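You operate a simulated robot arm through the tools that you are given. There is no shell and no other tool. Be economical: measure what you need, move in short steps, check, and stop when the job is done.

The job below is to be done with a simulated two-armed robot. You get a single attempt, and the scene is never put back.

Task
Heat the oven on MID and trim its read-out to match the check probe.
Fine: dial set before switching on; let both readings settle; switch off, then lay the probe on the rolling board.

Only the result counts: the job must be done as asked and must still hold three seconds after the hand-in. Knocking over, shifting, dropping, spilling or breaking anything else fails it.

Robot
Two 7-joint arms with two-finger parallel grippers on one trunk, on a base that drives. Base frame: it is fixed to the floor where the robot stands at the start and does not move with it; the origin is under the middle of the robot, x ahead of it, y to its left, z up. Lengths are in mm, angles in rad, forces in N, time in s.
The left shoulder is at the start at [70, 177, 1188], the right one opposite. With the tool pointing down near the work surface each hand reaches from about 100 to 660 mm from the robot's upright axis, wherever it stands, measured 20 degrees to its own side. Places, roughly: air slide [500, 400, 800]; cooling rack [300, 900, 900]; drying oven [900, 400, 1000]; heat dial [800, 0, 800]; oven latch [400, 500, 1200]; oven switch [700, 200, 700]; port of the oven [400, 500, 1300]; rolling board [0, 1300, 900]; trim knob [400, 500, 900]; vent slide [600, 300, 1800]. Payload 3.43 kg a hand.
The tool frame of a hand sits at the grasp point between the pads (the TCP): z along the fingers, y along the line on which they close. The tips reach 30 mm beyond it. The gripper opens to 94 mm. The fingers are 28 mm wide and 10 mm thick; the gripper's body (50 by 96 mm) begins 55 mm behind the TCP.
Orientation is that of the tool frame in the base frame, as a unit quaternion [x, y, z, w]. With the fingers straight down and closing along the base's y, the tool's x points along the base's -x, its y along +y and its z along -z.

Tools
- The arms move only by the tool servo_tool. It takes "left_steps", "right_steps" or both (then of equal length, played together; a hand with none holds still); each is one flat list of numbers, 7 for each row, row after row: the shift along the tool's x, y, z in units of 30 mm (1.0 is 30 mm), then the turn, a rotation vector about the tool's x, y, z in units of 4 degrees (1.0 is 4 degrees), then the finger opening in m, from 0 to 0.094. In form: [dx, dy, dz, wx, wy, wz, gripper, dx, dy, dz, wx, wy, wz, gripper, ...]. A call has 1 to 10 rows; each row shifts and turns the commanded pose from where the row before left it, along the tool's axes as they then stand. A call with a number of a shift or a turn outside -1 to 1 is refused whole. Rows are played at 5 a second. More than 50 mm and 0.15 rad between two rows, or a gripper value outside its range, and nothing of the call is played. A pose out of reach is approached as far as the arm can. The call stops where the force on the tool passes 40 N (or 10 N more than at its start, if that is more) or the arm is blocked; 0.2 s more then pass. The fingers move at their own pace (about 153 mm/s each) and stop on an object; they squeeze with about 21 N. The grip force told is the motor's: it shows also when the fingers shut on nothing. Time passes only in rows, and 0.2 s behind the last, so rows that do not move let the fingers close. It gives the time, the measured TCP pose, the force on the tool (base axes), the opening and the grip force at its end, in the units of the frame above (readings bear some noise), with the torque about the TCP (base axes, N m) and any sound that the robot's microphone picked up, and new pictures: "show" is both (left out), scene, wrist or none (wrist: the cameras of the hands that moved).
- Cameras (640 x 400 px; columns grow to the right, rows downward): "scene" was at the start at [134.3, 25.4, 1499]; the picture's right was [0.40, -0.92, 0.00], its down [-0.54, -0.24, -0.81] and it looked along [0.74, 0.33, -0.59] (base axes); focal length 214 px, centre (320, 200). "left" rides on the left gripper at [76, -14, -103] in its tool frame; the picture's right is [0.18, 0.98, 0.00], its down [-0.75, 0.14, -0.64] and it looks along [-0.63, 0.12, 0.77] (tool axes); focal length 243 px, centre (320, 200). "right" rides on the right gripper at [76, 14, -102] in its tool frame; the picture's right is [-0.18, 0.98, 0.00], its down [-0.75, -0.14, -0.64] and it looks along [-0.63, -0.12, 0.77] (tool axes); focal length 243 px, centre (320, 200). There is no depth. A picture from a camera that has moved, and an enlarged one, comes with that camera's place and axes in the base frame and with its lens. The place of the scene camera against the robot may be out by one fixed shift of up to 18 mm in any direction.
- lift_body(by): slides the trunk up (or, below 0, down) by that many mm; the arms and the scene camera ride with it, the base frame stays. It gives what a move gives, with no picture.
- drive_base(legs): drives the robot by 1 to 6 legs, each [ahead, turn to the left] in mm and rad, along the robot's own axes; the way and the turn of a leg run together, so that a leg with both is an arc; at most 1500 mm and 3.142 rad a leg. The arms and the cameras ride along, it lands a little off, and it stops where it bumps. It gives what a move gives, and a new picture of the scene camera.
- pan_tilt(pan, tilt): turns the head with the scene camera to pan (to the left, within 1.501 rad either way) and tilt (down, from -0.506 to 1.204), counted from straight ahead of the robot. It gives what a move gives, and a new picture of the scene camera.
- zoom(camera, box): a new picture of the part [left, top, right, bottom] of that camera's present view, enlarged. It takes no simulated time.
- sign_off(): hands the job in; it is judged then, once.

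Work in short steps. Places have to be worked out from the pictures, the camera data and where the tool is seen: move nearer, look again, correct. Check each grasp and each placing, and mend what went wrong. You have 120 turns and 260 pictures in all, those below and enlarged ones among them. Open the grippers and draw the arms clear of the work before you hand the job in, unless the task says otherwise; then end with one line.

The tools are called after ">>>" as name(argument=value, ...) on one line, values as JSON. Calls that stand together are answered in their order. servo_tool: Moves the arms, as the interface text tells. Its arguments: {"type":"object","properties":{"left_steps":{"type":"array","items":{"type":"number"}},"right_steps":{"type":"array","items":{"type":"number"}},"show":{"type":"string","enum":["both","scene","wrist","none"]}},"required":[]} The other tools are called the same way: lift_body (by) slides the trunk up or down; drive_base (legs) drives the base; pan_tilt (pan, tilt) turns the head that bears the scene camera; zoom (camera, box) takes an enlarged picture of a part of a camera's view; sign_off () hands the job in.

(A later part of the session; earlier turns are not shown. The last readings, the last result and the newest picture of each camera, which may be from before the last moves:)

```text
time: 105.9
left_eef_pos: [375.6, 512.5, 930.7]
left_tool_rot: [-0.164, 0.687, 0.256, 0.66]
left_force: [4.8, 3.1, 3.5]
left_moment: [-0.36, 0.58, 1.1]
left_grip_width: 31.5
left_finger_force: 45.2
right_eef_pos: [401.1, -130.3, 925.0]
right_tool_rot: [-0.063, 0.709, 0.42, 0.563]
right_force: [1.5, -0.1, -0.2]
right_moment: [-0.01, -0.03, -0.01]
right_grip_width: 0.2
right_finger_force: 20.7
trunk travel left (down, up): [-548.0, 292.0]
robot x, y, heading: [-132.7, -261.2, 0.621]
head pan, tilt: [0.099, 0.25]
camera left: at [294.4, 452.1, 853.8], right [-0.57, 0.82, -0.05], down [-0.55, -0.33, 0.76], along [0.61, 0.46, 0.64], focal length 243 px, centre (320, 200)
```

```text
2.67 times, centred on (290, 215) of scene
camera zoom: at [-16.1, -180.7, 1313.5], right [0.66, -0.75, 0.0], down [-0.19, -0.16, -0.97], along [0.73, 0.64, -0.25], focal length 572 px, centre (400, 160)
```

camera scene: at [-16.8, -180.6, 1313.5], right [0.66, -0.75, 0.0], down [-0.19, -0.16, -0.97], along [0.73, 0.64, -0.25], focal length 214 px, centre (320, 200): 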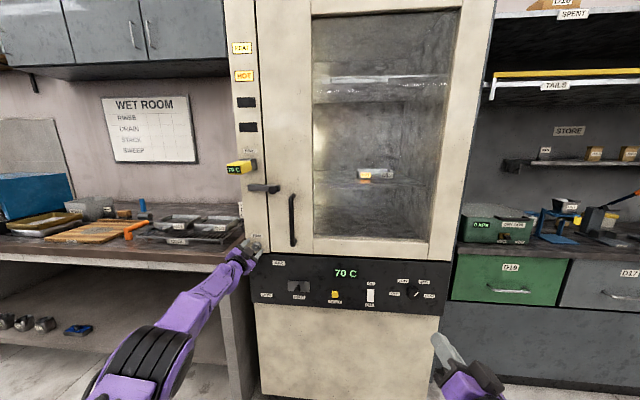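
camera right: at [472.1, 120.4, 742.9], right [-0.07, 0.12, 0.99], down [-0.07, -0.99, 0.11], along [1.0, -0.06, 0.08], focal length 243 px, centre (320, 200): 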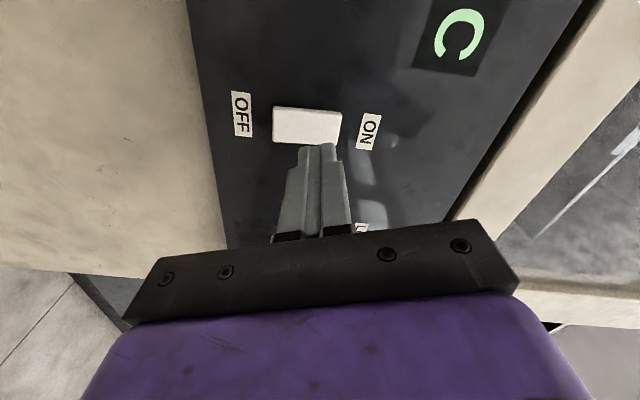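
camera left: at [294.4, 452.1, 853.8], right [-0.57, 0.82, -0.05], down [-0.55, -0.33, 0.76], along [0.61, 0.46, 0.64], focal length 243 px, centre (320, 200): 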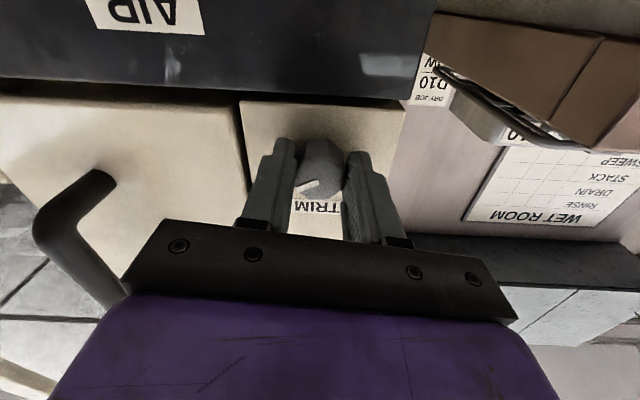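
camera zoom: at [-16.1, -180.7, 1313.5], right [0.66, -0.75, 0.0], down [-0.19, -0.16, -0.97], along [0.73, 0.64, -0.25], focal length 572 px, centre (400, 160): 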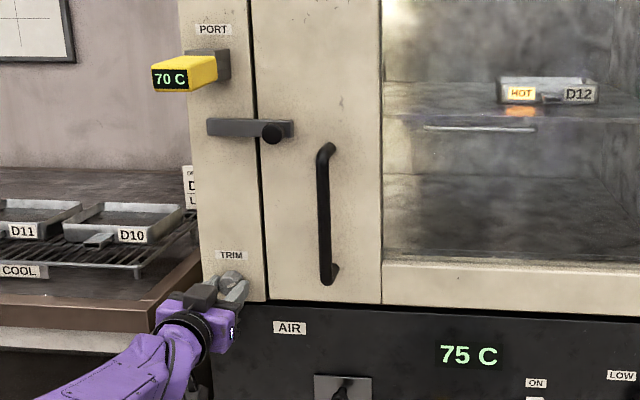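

Reading jumped to 75 at once; I wait for the loop to settle and watch the probe.

>>> servo_tool(left_steps=[0, 0, 0, 0, 0, 0, 0.015, 0, 0, 0, 0, 0, 0, 0.015, 0, 0, 0, 0, 0, 0, 0.015, 0, 0, 0, 0, 0, 0, 0.015, 0, 0, 0, 0, 0, 0, 0.015, 0, 0, 0, 0, 0, 0, 0.015, 0, 0, 0, 0, 0, 0, 0.015, 0, 0, 0, 0, 0, 0, 0.015, 0, 0, 0, 0, 0, 0, 0.015, 0, 0, 0, 0, 0, 0, 0.015], show="none")

>>> servo_tool(left_steps=[0, 0, 0, 0, 0, 0, 0.015, 0, 0, 0, 0, 0, 0, 0.015, 0, 0, 0, 0, 0, 0, 0.015, 0, 0, 0, 0, 0, 0, 0.015, 0, 0, 0, 0, 0, 0, 0.015, 0, 0, 0, 0, 0, 0, 0.015, 0, 0, 0, 0, 0, 0, 0.015, 0, 0, 0, 0, 0, 0, 0.015, 0, 0, 0, 0, 0, 0, 0.015, 0, 0, 0, 0, 0, 0, 0.015], show="none")

>>> zoom(camera="scene", box=[210, 140, 370, 290])

>>> servo_tool(left_steps=[0, 0, 0, 0, 0, 0, 0.015, 0, 0, 0, 0, 0, 0, 0.015, 0, 0, 0, 0, 0, 0, 0.015, 0, 0, 0, 0, 0, 0, 0.015, 0, 0, 0, 0, 0, 0, 0.015, 0, 0, 0, 0, 0, 0, 0.015, 0, 0, 0, 0, 0, 0, 0.015, 0, 0, 0, 0, 0, 0, 0.015, 0, 0, 0, 0, 0, 0, 0.015, 0, 0, 0, 0, 0, 0, 0.015], show="none")

>>> zoom(camera="scene", box=[210, 140, 370, 290])

```text
time: 108.1
left_eef_pos: [375.7, 513.5, 930.7]
left_tool_rot: [-0.162, 0.688, 0.256, 0.66]
left_force: [6.1, 7.7, 7.4]
left_moment: [0.1, -0.1, 0.88]
left_grip_width: 31.6
left_finger_force: 45.3
right_eef_pos: [400.7, -131.5, 925.0]
right_tool_rot: [-0.064, 0.709, 0.42, 0.563]
right_force: [-0.5, 0.1, -0.5]
right_moment: [0.01, -0.01, -0.03]
right_grip_width: 0.0
right_finger_force: 21.3
trunk travel left (down, up): [-548.0, 292.0]
robot x, y, heading: [-130.7, -261.1, 0.621]
head pan, tilt: [0.099, 0.25]
```

```text
time: 110.3
left_eef_pos: [375.7, 512.9, 931.6]
left_tool_rot: [-0.163, 0.687, 0.255, 0.66]
left_force: [7.5, 10.0, 9.3]
left_moment: [0.09, -0.24, 0.88]
left_grip_width: 31.6
left_finger_force: 45.1
right_eef_pos: [400.9, -130.4, 924.7]
right_tool_rot: [-0.063, 0.709, 0.42, 0.563]
right_force: [0.2, -0.1, -0.2]
right_moment: [-0.01, -0.01, -0.02]
right_grip_width: 0.0
right_finger_force: 21.0
trunk travel left (down, up): [-548.0, 292.0]
robot x, y, heading: [-133.8, -262.5, 0.619]
head pan, tilt: [0.099, 0.25]
```

```text
2.67 times, centred on (290, 215) of scene
camera zoom: at [-16.5, -180.5, 1313.5], right [0.66, -0.75, 0.0], down [-0.19, -0.16, -0.97], along [0.73, 0.64, -0.25], focal length 572 px, centre (400, 160)
```

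zoom: 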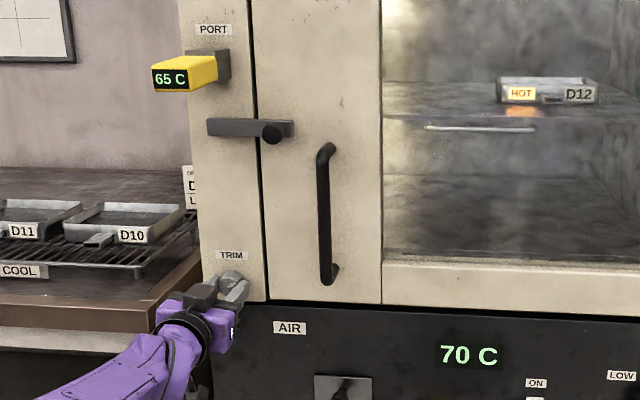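

```text
time: 112.5
left_eef_pos: [374.9, 513.5, 930.7]
left_tool_rot: [-0.162, 0.688, 0.254, 0.66]
left_force: [7.5, 9.7, 10.4]
left_moment: [0.13, -0.23, 0.87]
left_grip_width: 31.7
left_finger_force: 45.2
right_eef_pos: [401.1, -130.9, 924.2]
right_tool_rot: [-0.063, 0.709, 0.42, 0.563]
right_force: [1.4, -0.2, 0.0]
right_moment: [0.0, 0.01, 0.05]
right_grip_width: 0.0
right_finger_force: 20.8
trunk travel left (down, up): [-548.0, 292.0]
robot x, y, heading: [-130.8, -260.9, 0.621]
head pan, tilt: [0.099, 0.25]
```

```text
2.67 times, centred on (290, 215) of scene
camera zoom: at [-16.6, -180.5, 1313.5], right [0.66, -0.75, 0.0], down [-0.19, -0.16, -0.97], along [0.73, 0.64, -0.25], focal length 572 px, centre (400, 160)
```

zoom: 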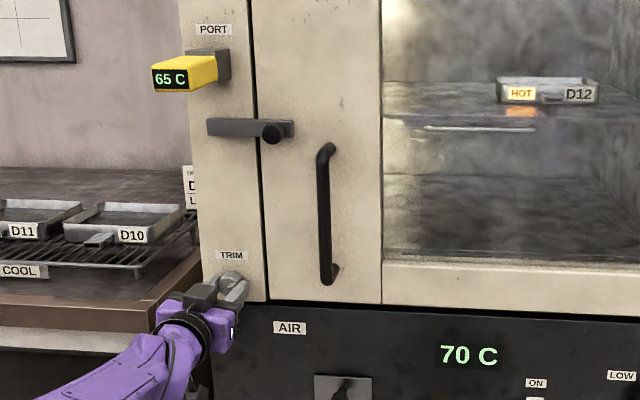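

At +52° the settled probe drops to 65, so +40° was near the edge. I turn back 20° (to ~+32°) and let it settle.

>>> servo_tool(left_steps=[0, 0, 0, 0, 0, -1, 0.015, 0, 0, 0, 0, 0, -1, 0.015, 0, 0, 0, 0, 0, -1, 0.015, 0, 0, 0, 0, 0, -1, 0.015, 0, 0, 0, 0, 0, -1, 0.015, 0, 0, 0, 0, 0, 0, 0.015], show="none")

>>> zoom(camera="scene", box=[210, 140, 370, 290])

>>> servo_tool(left_steps=[0, 0, 0, 0, 0, 0, 0.015, 0, 0, 0, 0, 0, 0, 0.015, 0, 0, 0, 0, 0, 0, 0.015, 0, 0, 0, 0, 0, 0, 0.015, 0, 0, 0, 0, 0, 0, 0.015, 0, 0, 0, 0, 0, 0, 0.015, 0, 0, 0, 0, 0, 0, 0.015, 0, 0, 0, 0, 0, 0, 0.015, 0, 0, 0, 0, 0, 0, 0.015, 0, 0, 0, 0, 0, 0, 0.015], show="none")

>>> servo_tool(left_steps=[0, 0, 0, 0, 0, 0, 0.015, 0, 0, 0, 0, 0, 0, 0.015, 0, 0, 0, 0, 0, 0, 0.015, 0, 0, 0, 0, 0, 0, 0.015, 0, 0, 0, 0, 0, 0, 0.015, 0, 0, 0, 0, 0, 0, 0.015, 0, 0, 0, 0, 0, 0, 0.015, 0, 0, 0, 0, 0, 0, 0.015, 0, 0, 0, 0, 0, 0, 0.015, 0, 0, 0, 0, 0, 0, 0.015], show="none")

>>> servo_tool(left_steps=[0, 0, 0, 0, 0, 0, 0.015, 0, 0, 0, 0, 0, 0, 0.015, 0, 0, 0, 0, 0, 0, 0.015, 0, 0, 0, 0, 0, 0, 0.015, 0, 0, 0, 0, 0, 0, 0.015, 0, 0, 0, 0, 0, 0, 0.015, 0, 0, 0, 0, 0, 0, 0.015, 0, 0, 0, 0, 0, 0, 0.015, 0, 0, 0, 0, 0, 0, 0.015, 0, 0, 0, 0, 0, 0, 0.015], show="wrist")

>>> zoom(camera="scene", box=[210, 140, 370, 290])

```text
time: 113.9
left_eef_pos: [377.0, 512.5, 930.9]
left_tool_rot: [-0.279, 0.649, 0.136, 0.694]
left_force: [4.1, -1.0, 4.2]
left_moment: [0.32, -0.38, 0.68]
left_grip_width: 31.6
left_finger_force: 44.9
right_eef_pos: [399.5, -132.6, 924.6]
right_tool_rot: [-0.062, 0.709, 0.42, 0.563]
right_force: [0.8, -1.0, 0.3]
right_moment: [-0.03, 0.01, 0.01]
right_grip_width: 0.0
right_finger_force: 21.0
trunk travel left (down, up): [-548.0, 292.0]
robot x, y, heading: [-129.0, -260.3, 0.626]
head pan, tilt: [0.099, 0.25]
```

```text
2.67 times, centred on (290, 215) of scene
camera zoom: at [-16.5, -181.8, 1313.6], right [0.66, -0.75, 0.0], down [-0.19, -0.16, -0.97], along [0.73, 0.64, -0.25], focal length 572 px, centre (400, 160)
```

zoom: 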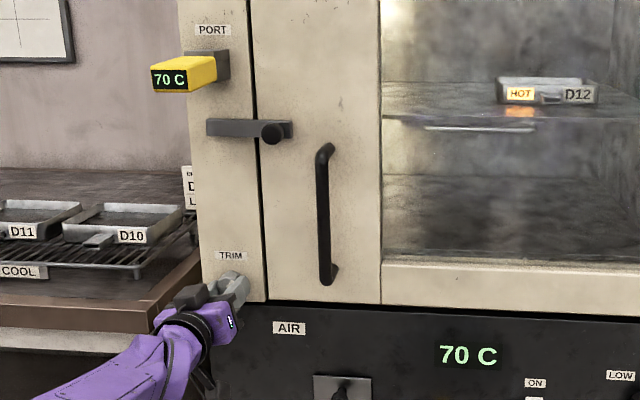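

```text
time: 116.1
left_eef_pos: [376.1, 512.4, 929.8]
left_tool_rot: [-0.279, 0.649, 0.137, 0.694]
left_force: [1.2, -8.2, -2.2]
left_moment: [-0.15, 0.21, 0.57]
left_grip_width: 31.4
left_finger_force: 45.1
right_eef_pos: [401.3, -131.7, 924.6]
right_tool_rot: [-0.064, 0.708, 0.422, 0.562]
right_force: [0.3, 0.7, 0.6]
right_moment: [0.01, -0.01, 0.0]
right_grip_width: 0.2
right_finger_force: 21.6
trunk travel left (down, up): [-548.0, 292.0]
robot x, y, heading: [-131.7, -260.9, 0.621]
head pan, tilt: [0.099, 0.25]
```

```text
time: 118.3
left_eef_pos: [375.1, 513.3, 931.6]
left_tool_rot: [-0.278, 0.65, 0.136, 0.694]
left_force: [-0.5, -11.9, -5.9]
left_moment: [-0.2, 0.36, 0.57]
left_grip_width: 31.6
left_finger_force: 45.0
right_eef_pos: [401.2, -133.0, 924.5]
right_tool_rot: [-0.064, 0.709, 0.42, 0.563]
right_force: [-0.1, 0.4, -0.5]
right_moment: [0.0, 0.01, -0.04]
right_grip_width: 0.1
right_finger_force: 20.8
trunk travel left (down, up): [-548.0, 292.0]
robot x, y, heading: [-130.6, -263.2, 0.624]
head pan, tilt: [0.099, 0.25]
```

```text
time: 120.5
left_eef_pos: [375.9, 512.8, 930.7]
left_tool_rot: [-0.281, 0.649, 0.137, 0.694]
left_force: [-1.9, -12.9, -6.9]
left_moment: [-0.24, 0.4, 0.56]
left_grip_width: 31.6
left_finger_force: 44.9
right_eef_pos: [400.9, -132.8, 925.4]
right_tool_rot: [-0.064, 0.709, 0.421, 0.562]
right_force: [-0.3, 0.7, 1.3]
right_moment: [0.02, 0.03, -0.01]
right_grip_width: 0.0
right_finger_force: 21.4
trunk travel left (down, up): [-548.0, 292.0]
robot x, y, heading: [-130.1, -259.4, 0.623]
head pan, tilt: [0.099, 0.25]
camera left: at [309.7, 429.2, 859.8], right [-0.52, 0.76, -0.39], down [-0.7, -0.12, 0.71], along [0.49, 0.64, 0.59], focal length 243 px, centre (320, 200)
```

left: 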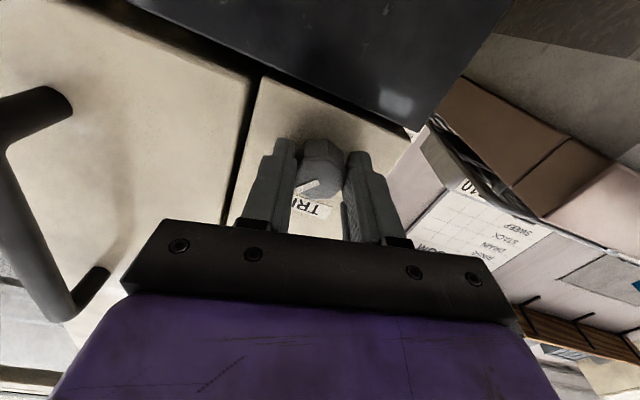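

```text
2.67 times, centred on (290, 215) of scene
camera zoom: at [-16.0, -182.1, 1313.5], right [0.66, -0.75, 0.0], down [-0.19, -0.16, -0.97], along [0.73, 0.64, -0.25], focal length 572 px, centre (400, 160)
```

zoom: 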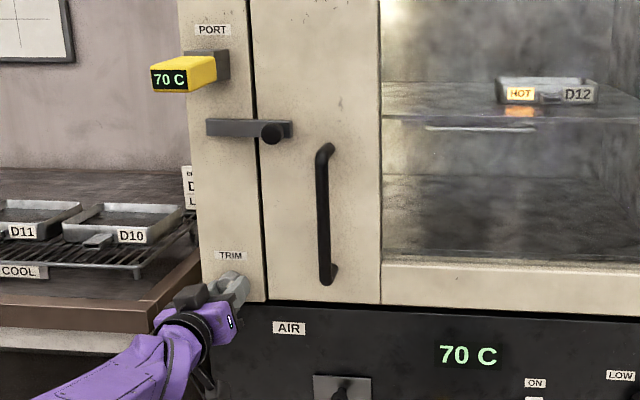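

Settled at 70/70 near the middle of the window. I release the trim knob and retreat straight back.

>>> servo_tool(left_steps=[0, 0, 0, 0, 0, 0, 0.06, 0, 0, 0, 0, 0, 0, 0.06, 0, 0, -0.7, 0, 0, 0, 0.06, 0, 0, -1, 0, 0, 0, 0.06, 0, 0, -1, 0, 0, 0.5, 0.06, 0, 0, -1, 0, 0, 1, 0.06, 0, 0, -1, 0, 0, 1, 0.06, 0, 0, -0.5, 0, 0, 1, 0.06], show="both")

>>> zoom(camera="scene", box=[210, 140, 370, 290])

```text
time: 122.3
left_eef_pos: [234.1, 467.0, 931.6]
left_tool_rot: [-0.197, 0.679, 0.218, 0.673]
left_force: [-0.2, 0.2, 0.4]
left_moment: [0.01, 0.01, 0.0]
left_grip_width: 59.7
left_finger_force: 0.0
left hand out of reach, approached as far as the arm can: row 5, 6, 7, 8
right_eef_pos: [400.5, -130.9, 925.2]
right_tool_rot: [-0.065, 0.709, 0.42, 0.563]
right_force: [0.3, -0.8, -0.4]
right_moment: [-0.01, 0.0, 0.01]
right_grip_width: 0.0
right_finger_force: 21.3
trunk travel left (down, up): [-548.0, 292.0]
robot x, y, heading: [-132.7, -259.2, 0.62]
head pan, tilt: [0.099, 0.25]
camera scene: at [-16.8, -181.0, 1313.5], right [0.66, -0.75, 0.0], down [-0.19, -0.16, -0.97], along [0.73, 0.64, -0.25], focal length 214 px, centre (320, 200)
camera left: at [156.8, 399.5, 853.6], right [-0.55, 0.82, -0.15], down [-0.6, -0.26, 0.76], along [0.58, 0.51, 0.64], focal length 243 px, centre (320, 200)
```

scene: 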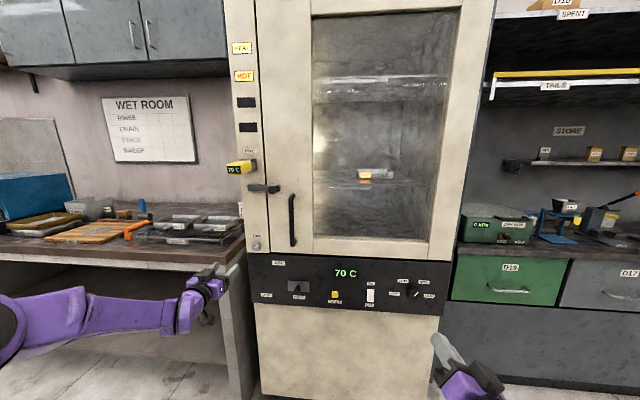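
left: 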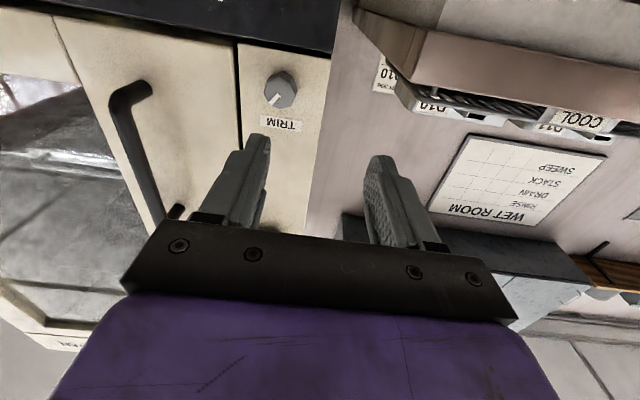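

```text
2.67 times, centred on (290, 215) of scene
camera zoom: at [-16.8, -181.0, 1313.5], right [0.66, -0.75, 0.0], down [-0.19, -0.16, -0.97], along [0.73, 0.64, -0.25], focal length 572 px, centre (400, 160)
```

zoom: 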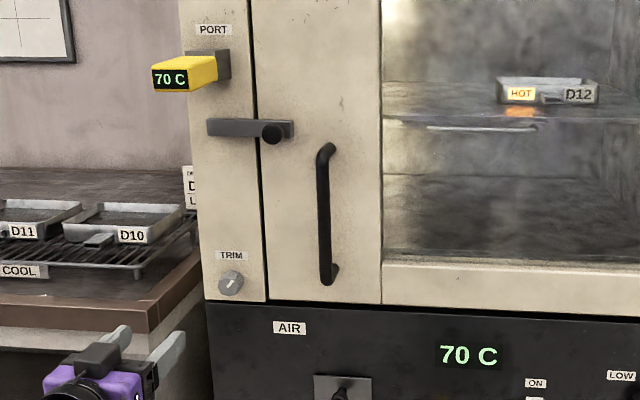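

Both read 70; trim done. I retract the left hand further to the left/back so the base can go forward for the switch.

>>> servo_tool(left_steps=[0, 1, 0, 0, 0, 0, 0.06, 0, 1, -0.5, 0, 0, 0, 0.06, 0, 1, -0.8, 0, 0, 0, 0.06, 0, 0.3, -0.8, 0, 0, 0, 0.06, 0, 0, -0.8, 0, 0, 0, 0.06], show="none")

```text
time: 123.5
left_eef_pos: [104.8, 499.7, 934.1]
left_tool_rot: [-0.199, 0.678, 0.22, 0.673]
left_force: [0.2, -0.8, 0.1]
left_moment: [-0.01, 0.02, -0.02]
left_grip_width: 59.9
left_finger_force: 0.0
right_eef_pos: [400.2, -131.6, 925.9]
right_tool_rot: [-0.064, 0.709, 0.42, 0.563]
right_force: [0.3, -0.4, 0.1]
right_moment: [0.02, -0.03, -0.01]
right_grip_width: 0.0
right_finger_force: 20.7
trunk travel left (down, up): [-548.0, 292.0]
robot x, y, heading: [-130.6, -261.4, 0.621]
head pan, tilt: [0.099, 0.25]
```

I lift and draw it a bit more before driving ahead.

>>> servo_tool(left_steps=[-1, 0, -0.6, 0, 0, 0, 0.06, -1, 0, -0.6, 0, 0, 0, 0.06, -1, 0, -0.6, 0, 0, 0, 0.06, -1, 0, 0, 0, 0, 0, 0.06], show="none")

>>> lift_body(by=-100)

```text
time: 124.5
left_eef_pos: [63.9, 463.7, 1053.9]
left_tool_rot: [-0.199, 0.678, 0.221, 0.672]
left_force: [-1.1, 0.7, -0.9]
left_moment: [0.0, 0.01, 0.03]
left_grip_width: 60.1
left_finger_force: 0.0
right_eef_pos: [400.7, -133.2, 924.0]
right_tool_rot: [-0.063, 0.709, 0.42, 0.563]
right_force: [1.5, -0.6, 0.4]
right_moment: [0.04, -0.01, 0.0]
right_grip_width: 0.0
right_finger_force: 21.0
trunk travel left (down, up): [-548.0, 292.0]
robot x, y, heading: [-129.3, -261.2, 0.622]
head pan, tilt: [0.099, 0.25]
```

```text
time: 125.9
left_eef_pos: [63.0, 466.1, 953.2]
left_tool_rot: [-0.199, 0.678, 0.22, 0.673]
left_force: [0.2, -0.2, 0.2]
left_moment: [0.01, 0.01, 0.02]
left_grip_width: 60.1
left_finger_force: 0.1
right_eef_pos: [400.1, -132.0, 825.5]
right_tool_rot: [-0.064, 0.709, 0.421, 0.563]
right_force: [-0.2, 0.0, 0.0]
right_moment: [0.01, 0.05, 0.04]
right_grip_width: 0.3
right_finger_force: 20.5
trunk travel left (down, up): [-448.0, 392.0]
robot x, y, heading: [-128.4, -262.6, 0.619]
head pan, tilt: [0.099, 0.25]
```

Now ahead 130 mm.

>>> drive_base(legs=[[130, 0]])

```text
time: 127.1
left_eef_pos: [171.4, 541.5, 951.9]
left_tool_rot: [-0.199, 0.679, 0.221, 0.672]
left_force: [0.4, 0.0, 0.8]
left_moment: [0.03, 0.01, 0.01]
left_grip_width: 60.0
left_finger_force: 0.1
right_eef_pos: [507.9, -56.1, 824.5]
right_tool_rot: [-0.062, 0.71, 0.42, 0.562]
right_force: [0.1, 0.7, -0.7]
right_moment: [-0.01, 0.0, -0.01]
right_grip_width: 0.0
right_finger_force: 21.1
trunk travel left (down, up): [-448.0, 392.0]
robot x, y, heading: [-25.9, -187.5, 0.621]
head pan, tilt: [0.099, 0.25]
camera scene: at [90.4, -104.4, 1213.3], right [0.66, -0.75, 0.0], down [-0.19, -0.16, -0.97], along [0.73, 0.64, -0.25], focal length 214 px, centre (320, 200)
```

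scene: 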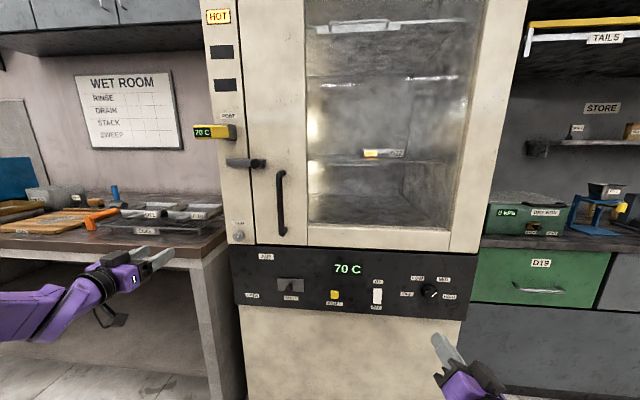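

The right hand is at n≈378, l≈-344. I bring it in front of the rocker's lower half with the yaw corrected.

>>> servo_tool(right_steps=[0.61, 0.115, 0.7, 0.175, -0.107, 0, 0, 0.61, 0.115, 0.7, 0.175, -0.107, 0, 0, 0.61, 0.115, 0.7, 0.175, -0.107, 0, 0, 0.61, 0.115, 0.7, 0.175, -0.107, 0, 0, 0.61, 0.115, 0.7, 0.175, -0.107, 0, 0, 0.61, 0.115, 0.7, 0.175, -0.107, 0, 0, 0.61, 0.115, 0.7, 0.175, -0.107, 0, 0], show="both")

```text
time: 128.7
left_eef_pos: [170.9, 542.9, 953.3]
left_tool_rot: [-0.199, 0.678, 0.221, 0.672]
left_force: [0.4, 0.5, -0.5]
left_moment: [0.0, -0.01, 0.0]
left_grip_width: 60.0
left_finger_force: 0.0
right_eef_pos: [564.5, 105.5, 726.4]
right_tool_rot: [-0.029, 0.711, 0.391, 0.584]
right_force: [0.3, -0.3, 0.3]
right_moment: [0.0, -0.01, 0.0]
right_grip_width: 0.0
right_finger_force: 21.3
trunk travel left (down, up): [-448.0, 392.0]
robot x, y, heading: [-26.3, -187.3, 0.62]
head pan, tilt: [0.099, 0.25]
camera scene: at [89.5, -104.4, 1213.5], right [0.66, -0.75, 0.0], down [-0.19, -0.16, -0.97], along [0.73, 0.64, -0.25], focal length 214 px, centre (320, 200)
camera right: at [451.1, 87.5, 670.6], right [-0.43, 0.6, 0.67], down [-0.21, -0.79, 0.58], along [0.88, 0.11, 0.47], focal length 243 px, centre (320, 200)
```

scene: 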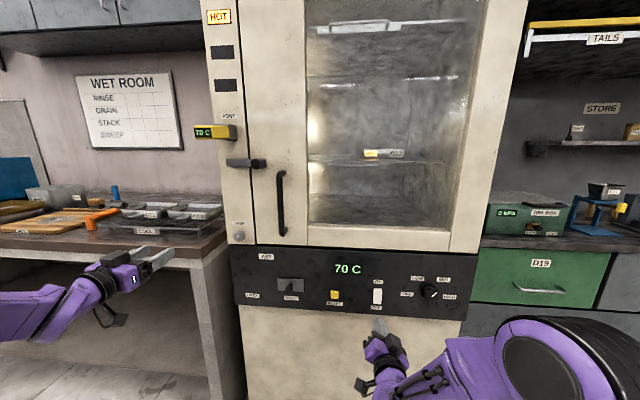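
right: 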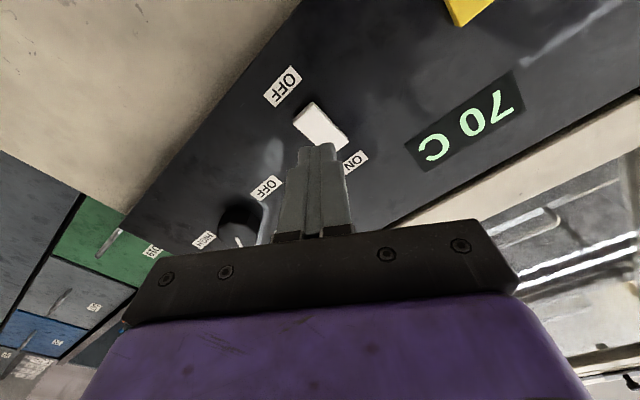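

The OFF end of the rocker lies ~5 mm off-axis. I correct and press gently till contact force.

>>> servo_tool(right_steps=[-0.1, -0.23, 0.8, 0, 0, 0, 0, 0, 0, 0.8, 0, 0, 0, 0, 0, 0, 0.5, 0, 0, 0, 0, 0, 0, 0.15, 0, 0, 0, 0, 0, 0, 0.1, 0, 0, 0, 0, 0, 0, 0.1, 0, 0, 0, 0, 0, 0, 0.1, 0, 0, 0, 0, 0, 0, 0.1, 0, 0, 0, 0, 0, 0, 0.1, 0, 0, 0, 0, 0, 0, 0.1, 0, 0, 0, 0], show="wrist")

```text
time: 131.1
left_eef_pos: [169.0, 539.4, 955.0]
left_tool_rot: [-0.198, 0.677, 0.22, 0.674]
left_force: [-0.1, -0.3, 0.6]
left_moment: [-0.01, 0.0, -0.01]
left_grip_width: 59.8
left_finger_force: 0.1
right_eef_pos: [633.4, 145.3, 723.9]
right_tool_rot: [-0.03, 0.713, 0.39, 0.582]
right_force: [-12.6, -11.3, 4.3]
right_moment: [0.27, -0.31, -0.09]
right_grip_width: 0.0
right_finger_force: 21.0
trunk travel left (down, up): [-448.0, 392.0]
robot x, y, heading: [-28.4, -187.9, 0.619]
head pan, tilt: [0.099, 0.25]
stopped in row 10 (right hand): the force on the tool passed its limit at 42 N (the readings are from after the stop); the commanded pose is now the measured one
camera right: at [520.0, 127.7, 668.0], right [-0.43, 0.61, 0.67], down [-0.21, -0.79, 0.58], along [0.88, 0.11, 0.46], focal length 243 px, centre (320, 200)
```

right: 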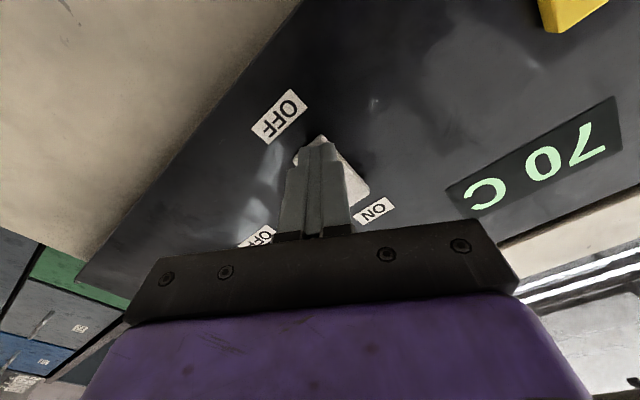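

Pressed to 42 N on the OFF end. I back off and check the rocker, the dial and the lamps.

>>> servo_tool(right_steps=[0, 0, -1, 0, 0, 0, 0, 0, 0, -1, 0, 0, 0, 0, 0, 0, -1, 0, 0, 0, 0], show="wrist")

>>> pan_tilt(pan=0.1, tilt=0.1)

>>> zoom(camera="scene", box=[320, 220, 480, 320])

```text
time: 131.9
left_eef_pos: [168.6, 540.7, 953.4]
left_tool_rot: [-0.199, 0.678, 0.22, 0.673]
left_force: [0.0, 0.2, -0.6]
left_moment: [-0.01, -0.02, 0.02]
left_grip_width: 60.1
left_finger_force: 0.1
right_eef_pos: [562.3, 94.4, 723.2]
right_tool_rot: [-0.028, 0.713, 0.389, 0.582]
right_force: [-1.0, -0.3, -0.3]
right_moment: [0.01, 0.0, 0.03]
right_grip_width: 0.0
right_finger_force: 20.9
trunk travel left (down, up): [-448.0, 392.0]
robot x, y, heading: [-29.3, -184.8, 0.618]
head pan, tilt: [0.099, 0.25]
camera right: at [448.8, 76.3, 668.3], right [-0.43, 0.61, 0.67], down [-0.21, -0.79, 0.58], along [0.88, 0.11, 0.46], focal length 243 px, centre (320, 200)
```

right: 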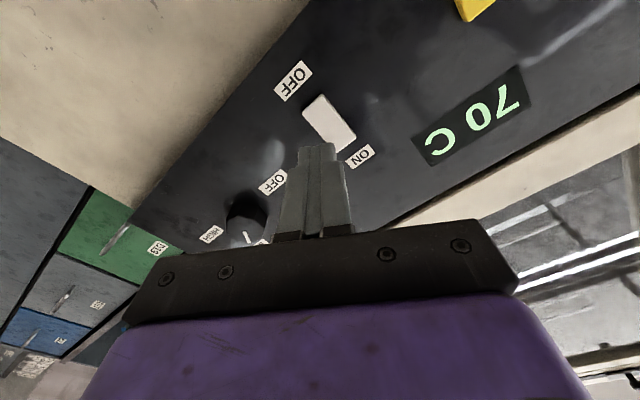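

```text
time: 132.6
left_eef_pos: [169.6, 540.9, 953.2]
left_tool_rot: [-0.198, 0.678, 0.219, 0.673]
left_force: [0.5, -0.2, -0.4]
left_moment: [-0.01, 0.0, -0.01]
left_grip_width: 60.0
left_finger_force: 0.1
right_eef_pos: [563.1, 95.2, 723.4]
right_tool_rot: [-0.029, 0.714, 0.389, 0.581]
right_force: [-0.7, 0.3, -0.8]
right_moment: [-0.01, 0.03, 0.03]
right_grip_width: 0.0
right_finger_force: 20.9
trunk travel left (down, up): [-448.0, 392.0]
robot x, y, heading: [-26.3, -188.1, 0.619]
head pan, tilt: [0.099, 0.099]
camera scene: at [87.7, -106.4, 1227.4], right [0.66, -0.75, 0.0], down [-0.08, -0.07, -0.99], along [0.75, 0.66, -0.1], focal length 214 px, centre (320, 200)
```

scene: 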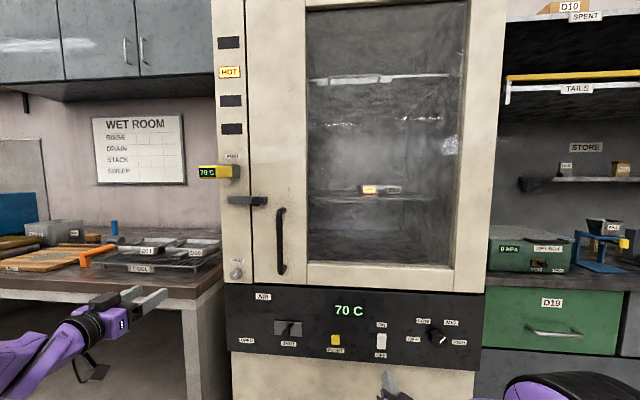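

```text
4.00 times, centred on (400, 270) of scene
camera zoom: at [87.7, -106.4, 1227.4], right [0.66, -0.75, 0.0], down [-0.08, -0.07, -0.99], along [0.75, 0.66, -0.1], focal length 858 px, centre (0, -80)
```

zoom: 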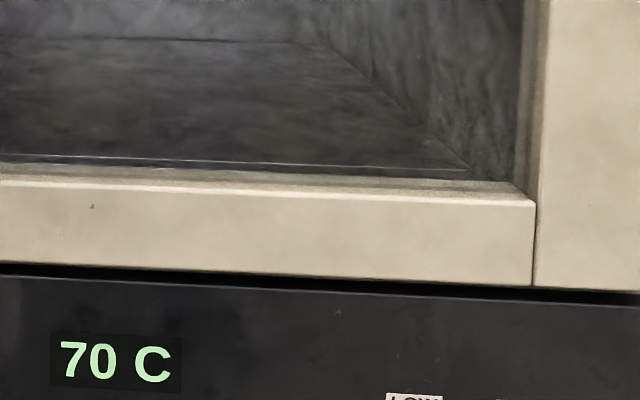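

HEAT is out: the oven is off, the dial still on MID, read-outs 70/70. Now the probe: I'll grasp it from above with the left hand. I raise the trunk and fold both hands back toward tool-down.

>>> servo_tool(right_steps=[0, 0, -0.8, 0, 0, -1, 0, 0, 0, -0.8, 0, 0, -1, 0, 0, 0, -0.5, 0, 0, -1, 0, 0, 0, 0, 0, 0, -1, 0, 0, 0, 0, 0, 0, -1, 0, 0, 0, 0, 0, 0, -1, 0, 0, 0, 0, 0, 0, -1, 0, 0, 0, 0, 0, 0, -1, 0, 0, 0, 0, 0, 0, -1, 0], show="none")

>>> lift_body(by=390)

>>> servo_tool(left_steps=[0, 0, -0.7, 0, 1, 0, 0.094, 0, 0, -0.7, 0, 1, 0, 0.094, 0, 0, -0.7, 0, 1, 0, 0.094, 0, 0, -0.7, 0, 1, 0, 0.094, 0, 0, -0.7, 0, 1, 0, 0.094, 0.3, 0, -0.3, 0, 1, 0, 0.094, 0.3, 0, -0.3, 0, 1, 0, 0.094, 0.3, 0, -0.3, 0, 1, 0, 0.094, 0.3, 0, 0, 0, 1, 0, 0.094, 0.3, 0, 0, 0, 1, 0, 0.094], right_steps=[0, 0, 0, 0, 1, 0, 0.05, 0, 0, 0, 0, 1, 0, 0.05, 0, 0, 0, 0, 1, 0, 0.05, 0, 0, 0, 0, 1, 0, 0.05, 0, 0, 0, 0, 1, 0, 0.05, 0.3, 0, 0, 0, 1, 0, 0.05, 0.3, 0, 0, 0, 1, 0, 0.05, 0.3, 0, 0, 0, 1, 0, 0.05, 0.3, 0, 0, 0, 1, 0, 0.05, 0.3, 0, 0, 0, 1, 0, 0.05], show="scene")

```text
time: 134.6
left_eef_pos: [171.0, 540.7, 953.6]
left_tool_rot: [-0.198, 0.678, 0.22, 0.672]
left_force: [0.3, -0.3, -0.1]
left_moment: [-0.02, 0.0, 0.0]
left_grip_width: 59.9
left_finger_force: 0.1
right_eef_pos: [525.1, 46.1, 727.7]
right_tool_rot: [-0.218, 0.683, 0.19, 0.671]
right_force: [0.6, -0.4, -0.3]
right_moment: [0.0, 0.0, 0.03]
right_grip_width: 0.0
right_finger_force: 21.8
trunk travel left (down, up): [-448.0, 392.0]
robot x, y, heading: [-28.9, -186.7, 0.621]
head pan, tilt: [0.099, 0.099]
```

```text
time: 138.3
left_eef_pos: [170.1, 540.8, 1343.0]
left_tool_rot: [-0.198, 0.678, 0.219, 0.673]
left_force: [0.5, -0.2, 0.4]
left_moment: [0.02, 0.02, 0.0]
left_grip_width: 59.9
left_finger_force: 0.0
right_eef_pos: [524.1, 46.5, 1117.2]
right_tool_rot: [-0.218, 0.683, 0.19, 0.671]
right_force: [0.0, 0.5, 0.6]
right_moment: [0.0, -0.02, 0.0]
right_grip_width: 0.2
right_finger_force: 20.7
trunk travel left (down, up): [-838.0, 2.0]
robot x, y, heading: [-24.5, -185.8, 0.622]
head pan, tilt: [0.099, 0.099]
```

```text
time: 140.6
left_eef_pos: [45.7, 457.0, 1329.1]
left_tool_rot: [-0.262, 0.867, 0.138, 0.4]
left_force: [0.0, 0.2, -0.9]
left_moment: [0.01, 0.04, 0.0]
left_grip_width: 93.8
left_finger_force: 0.0
right_eef_pos: [495.5, 42.2, 1075.3]
right_tool_rot: [-0.299, 0.86, 0.094, 0.403]
right_force: [-0.7, -0.4, 0.8]
right_moment: [0.0, 0.0, -0.02]
right_grip_width: 50.0
right_finger_force: 0.0
trunk travel left (down, up): [-838.0, 2.0]
robot x, y, heading: [-26.0, -187.3, 0.622]
head pan, tilt: [0.099, 0.099]
camera scene: at [87.6, -106.0, 1617.5], right [0.66, -0.75, 0.0], down [-0.07, -0.07, -0.99], along [0.75, 0.66, -0.1], focal length 214 px, centre (320, 200)
```

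scene: 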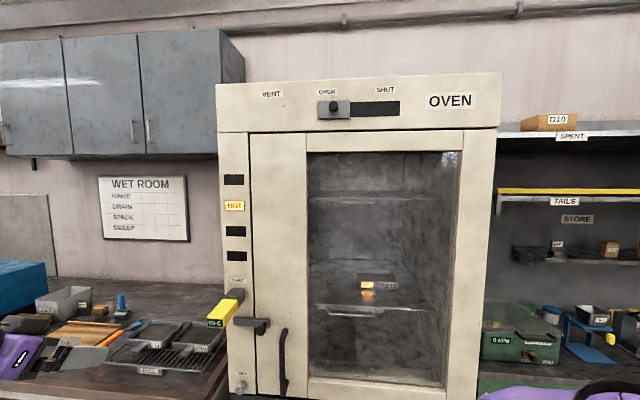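

I finish both pitches to tool-down, drawing the right hand back.

>>> servo_tool(left_steps=[0, 0, 0, 0, 1, 0, 0.094, 0, 0, 0, 0, 1, 0, 0.094, 0, 0, 0, 0, 1, 0, 0.094, 0, 0, 0, 0, 1, 0, 0.094, 0, 0, 0, 0, 1, 0, 0.094, 0, 0, 0, 0, 1, 0, 0.094, 0, 0, 0, 0, 1, 0, 0.094, 0, 0, 0, 0, 1, 0, 0.094, 0, 0, 0, 0, 1, 0, 0.094, 0, 0, 0, 0, 1, 0, 0.094], right_steps=[0.4, 0, 0, 0, 1, 0, 0.05, 0.4, 0, 0, 0, 1, 0, 0.05, 0.4, 0, 0, 0, 1, 0, 0.05, 0.4, 0, 0, 0, 1, 0, 0.05, 0.4, 0, 0, 0, 1, 0, 0.05, 0.4, 0, 0, 0, 1, 0, 0.05, 0.4, 0, 0, 0, 1, 0, 0.05, 0.4, 0, 0, 0, 1, 0, 0.05, 0.4, 0, 0, 0, 1, 0, 0.05, 0.4, 0, 0, 0, 1, 0, 0.05], show="none")

>>> servo_tool(left_steps=[0, 0, -0.5, 0, 1, 0, 0.094, 0, 0, -0.5, 0, 1, 0, 0.094, 0, 0, -0.5, 0, 0.5, 0, 0.094], right_steps=[0.4, 0, 0, 0, 1, 0, 0.05, 0.4, 0, 0, 0, 1, 0, 0.05, 0.4, 0, 0, 0, 0.5, 0, 0.05], show="wrist")

```text
time: 142.8
left_eef_pos: [48.2, 457.1, 1328.8]
left_tool_rot: [-0.294, 0.952, 0.041, 0.079]
left_force: [0.1, -0.4, 0.3]
left_moment: [-0.01, 0.03, -0.03]
left_grip_width: 94.0
left_finger_force: 0.0
right_eef_pos: [430.5, -14.9, 1019.2]
right_tool_rot: [-0.31, 0.943, -0.005, 0.12]
right_force: [0.7, -0.6, 0.1]
right_moment: [-0.01, 0.0, 0.0]
right_grip_width: 49.9
right_finger_force: 0.1
right hand out of reach, approached as far as the arm can: row 4, 5
trunk travel left (down, up): [-838.0, 2.0]
robot x, y, heading: [-24.6, -185.0, 0.616]
head pan, tilt: [0.099, 0.099]
```

```text
time: 143.6
left_eef_pos: [43.4, 453.0, 1373.3]
left_tool_rot: [-0.296, 0.955, 0.014, -0.004]
left_force: [-0.7, 0.3, -0.6]
left_moment: [0.02, -0.02, 0.01]
left_grip_width: 93.8
left_finger_force: 0.1
right_eef_pos: [400.7, -35.6, 1012.9]
right_tool_rot: [-0.309, 0.95, -0.034, 0.04]
right_force: [0.5, 0.4, 0.4]
right_moment: [0.06, -0.01, -0.01]
right_grip_width: 49.9
right_finger_force: 0.0
trunk travel left (down, up): [-838.0, 2.0]
robot x, y, heading: [-31.1, -186.5, 0.621]
head pan, tilt: [0.099, 0.099]
camera right: at [322.3, -64.5, 1110.3], right [-0.43, 0.9, -0.08], down [0.63, 0.35, 0.69], along [0.65, 0.25, -0.72], focal length 243 px, centre (320, 200)
camera left: at [-8.7, 395.1, 1476.2], right [-0.71, 0.71, 0.03], down [0.55, 0.53, 0.65], along [0.44, 0.47, -0.76], focal length 243 px, centre (320, 200)
```

right: 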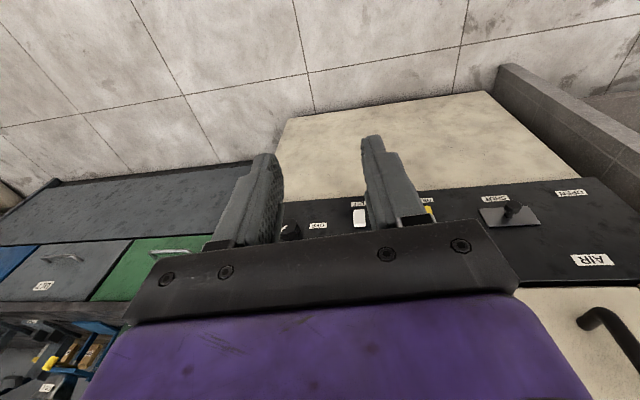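
left: 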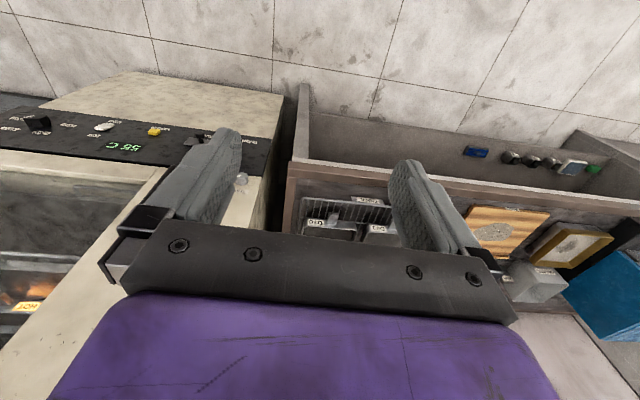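

Both are tool-down now. I drive 130 mm ahead to bring the probe within top-down reach.

>>> drive_base(legs=[[130, 0]])

>>> pan_tilt(pan=0.45, tilt=0.55)

>>> zoom(camera="scene", box=[160, 60, 360, 220])

```text
time: 144.8
left_eef_pos: [148.0, 528.3, 1374.0]
left_tool_rot: [-0.297, 0.955, 0.015, -0.003]
left_force: [-0.6, 0.6, 0.2]
left_moment: [0.01, 0.04, 0.0]
left_grip_width: 93.9
left_finger_force: 0.0
right_eef_pos: [506.1, 37.8, 1014.1]
right_tool_rot: [-0.308, 0.95, -0.033, 0.04]
right_force: [0.2, 0.1, 0.6]
right_moment: [0.03, -0.03, 0.01]
right_grip_width: 50.1
right_finger_force: 0.0
trunk travel left (down, up): [-838.0, 2.0]
robot x, y, heading: [79.5, -111.8, 0.615]
head pan, tilt: [0.099, 0.099]
camera scene: at [191.4, -32.6, 1617.8], right [0.66, -0.75, 0.0], down [-0.07, -0.06, -1.0], along [0.75, 0.66, -0.1], focal length 214 px, centre (320, 200)
```

scene: 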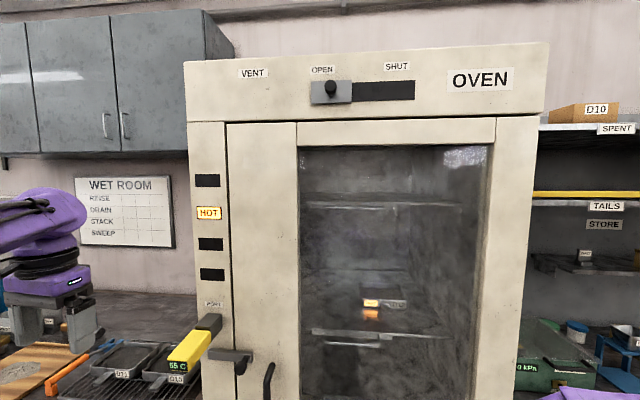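

```text
time: 145.7
left_eef_pos: [150.8, 528.2, 1373.0]
left_tool_rot: [-0.295, 0.955, 0.016, -0.004]
left_force: [-0.2, 0.7, 0.1]
left_moment: [0.02, 0.01, 0.01]
left_grip_width: 94.1
left_finger_force: 0.0
right_eef_pos: [507.7, 39.3, 1013.3]
right_tool_rot: [-0.308, 0.95, -0.034, 0.039]
right_force: [-0.4, -0.6, 0.1]
right_moment: [-0.02, -0.02, -0.01]
right_grip_width: 49.8
right_finger_force: 0.0
trunk travel left (down, up): [-838.0, 2.0]
robot x, y, heading: [79.0, -114.3, 0.62]
head pan, tilt: [0.45, 0.55]
camera scene: at [168.3, -12.4, 1575.8], right [0.88, -0.48, 0.0], down [-0.25, -0.46, -0.85], along [0.41, 0.75, -0.52], focal length 214 px, centre (320, 200)
```

scene: 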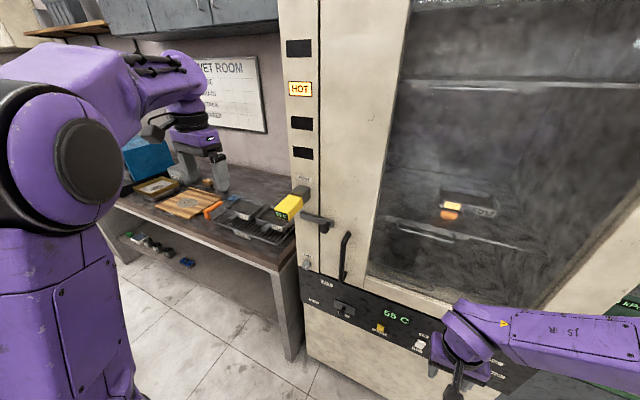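

```text
2.50 times, centred on (260, 140) of scene
camera zoom: at [168.3, -12.4, 1575.8], right [0.88, -0.48, 0.0], down [-0.25, -0.46, -0.85], along [0.41, 0.75, -0.52], focal length 536 px, centre (470, 350)
```

zoom: 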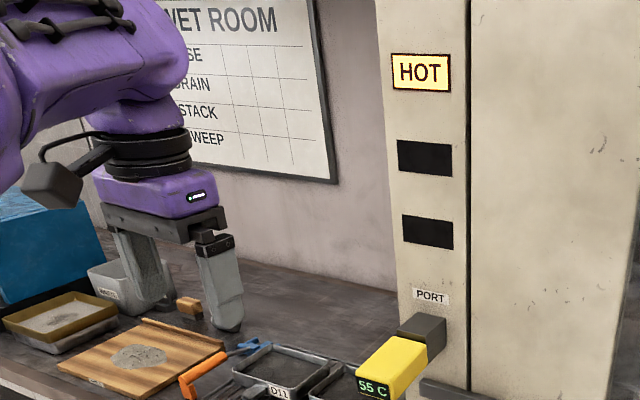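

I see the rolling board (wooden, with a grey patch) on the bench. The probe's body centre is about (338, 475, 1240). I bring the left hand above it.

>>> servo_tool(left_steps=[-0.64, -0.85, 0, 0, 0, 0, 0.094, -0.64, -0.85, 0, 0, 0, 0, 0.094, -0.64, -0.85, 0, 0, 0, 0, 0.094, -0.64, -0.85, 0, 0, 0, 0, 0.094, -0.64, -0.85, 0, 0, 0, 0, 0.094, -0.64, -0.85, 0, 0, 0, 0, 0.094], show="both")

```text
time: 147.1
left_eef_pos: [333.0, 467.9, 1367.2]
left_tool_rot: [-0.296, 0.955, 0.015, -0.004]
left_force: [-0.3, 0.8, 0.2]
left_moment: [-0.01, 0.03, -0.01]
left_grip_width: 94.0
left_finger_force: 0.1
right_eef_pos: [508.6, 39.0, 1013.9]
right_tool_rot: [-0.308, 0.95, -0.033, 0.038]
right_force: [-1.6, 0.4, 0.3]
right_moment: [0.02, 0.01, 0.03]
right_grip_width: 50.0
right_finger_force: 0.0
trunk travel left (down, up): [-838.0, 2.0]
robot x, y, heading: [77.3, -109.4, 0.616]
head pan, tilt: [0.45, 0.55]
camera scene: at [169.3, -12.9, 1575.8], right [0.88, -0.48, 0.0], down [-0.25, -0.46, -0.85], along [0.41, 0.75, -0.52], focal length 214 px, centre (320, 200)
camera left: at [281.4, 410.1, 1470.6], right [-0.71, 0.71, 0.03], down [0.55, 0.52, 0.65], along [0.44, 0.47, -0.76], focal length 243 px, centre (320, 200)
```

scene: 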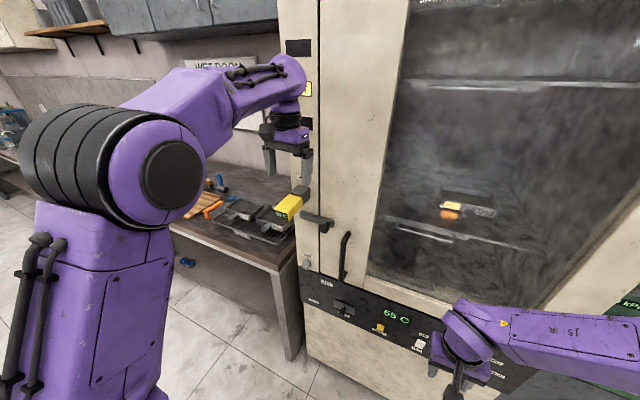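
left: 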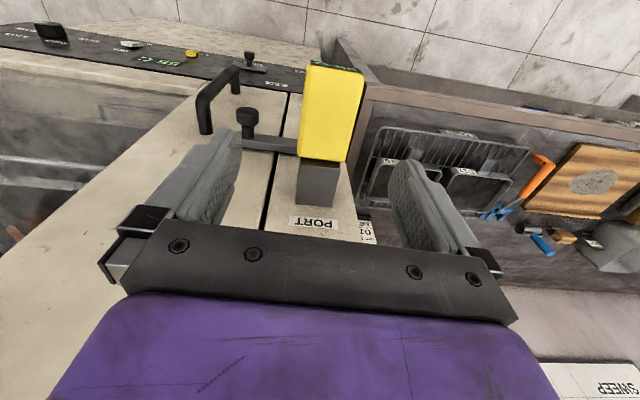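

The probe is nicely between the fingers, 9 mm to the left. I correct and descend 80 mm.

>>> servo_tool(left_steps=[0, 0.16, 0.9, 0, 0, -0.25, 0.094, 0, 0.16, 0.9, 0, 0, -0.25, 0.094, 0, 0, 0.9, 0, 0, 0, 0.094], show="both")

>>> zoom(camera="scene", box=[230, 110, 350, 230])

```text
time: 147.9
left_eef_pos: [325.8, 477.6, 1287.2]
left_tool_rot: [-0.312, 0.95, 0.016, -0.004]
left_force: [-0.2, 0.6, -0.2]
left_moment: [-0.02, 0.01, -0.04]
left_grip_width: 94.2
left_finger_force: 0.0
right_eef_pos: [506.5, 39.3, 1014.7]
right_tool_rot: [-0.308, 0.95, -0.033, 0.039]
right_force: [1.0, 0.2, -0.2]
right_moment: [0.01, 0.0, 0.0]
right_grip_width: 50.2
right_finger_force: 0.1
trunk travel left (down, up): [-838.0, 2.0]
robot x, y, heading: [79.0, -113.3, 0.619]
head pan, tilt: [0.45, 0.55]
camera scene: at [167.7, -12.5, 1575.8], right [0.88, -0.48, 0.0], down [-0.25, -0.46, -0.85], along [0.41, 0.75, -0.52], focal length 214 px, centre (320, 200)
camera left: at [275.0, 418.5, 1389.3], right [-0.73, 0.68, 0.03], down [0.53, 0.54, 0.65], along [0.43, 0.49, -0.76], focal length 243 px, centre (320, 200)
```

scene: 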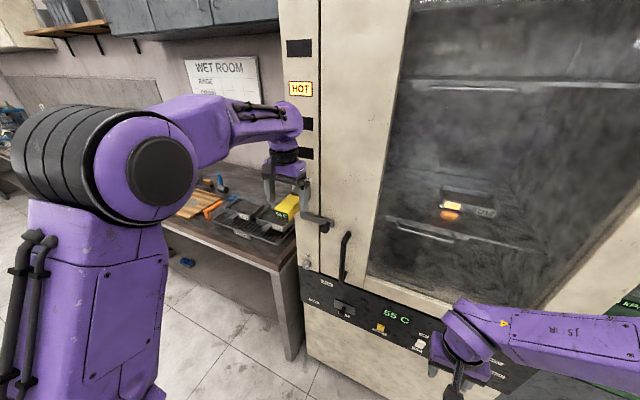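
left: 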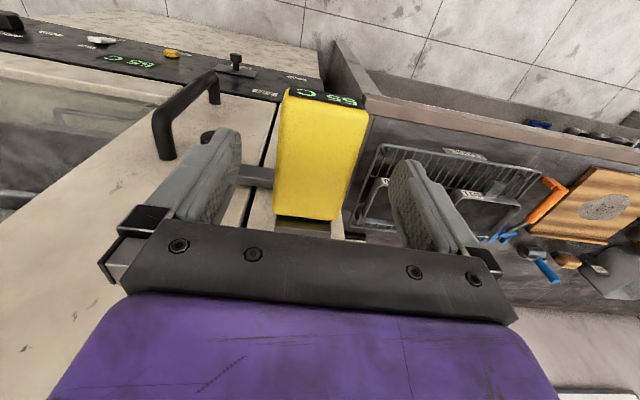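

```text
3.33 times, centred on (290, 170) of scene
camera zoom: at [167.7, -12.5, 1575.8], right [0.88, -0.48, 0.0], down [-0.25, -0.46, -0.85], along [0.41, 0.75, -0.52], focal length 715 px, centre (420, 300)
```

zoom: 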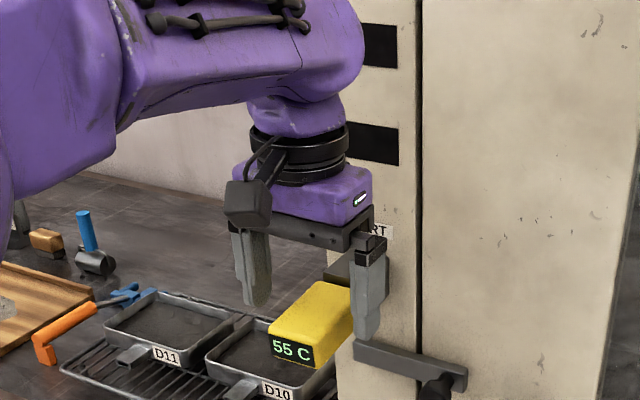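

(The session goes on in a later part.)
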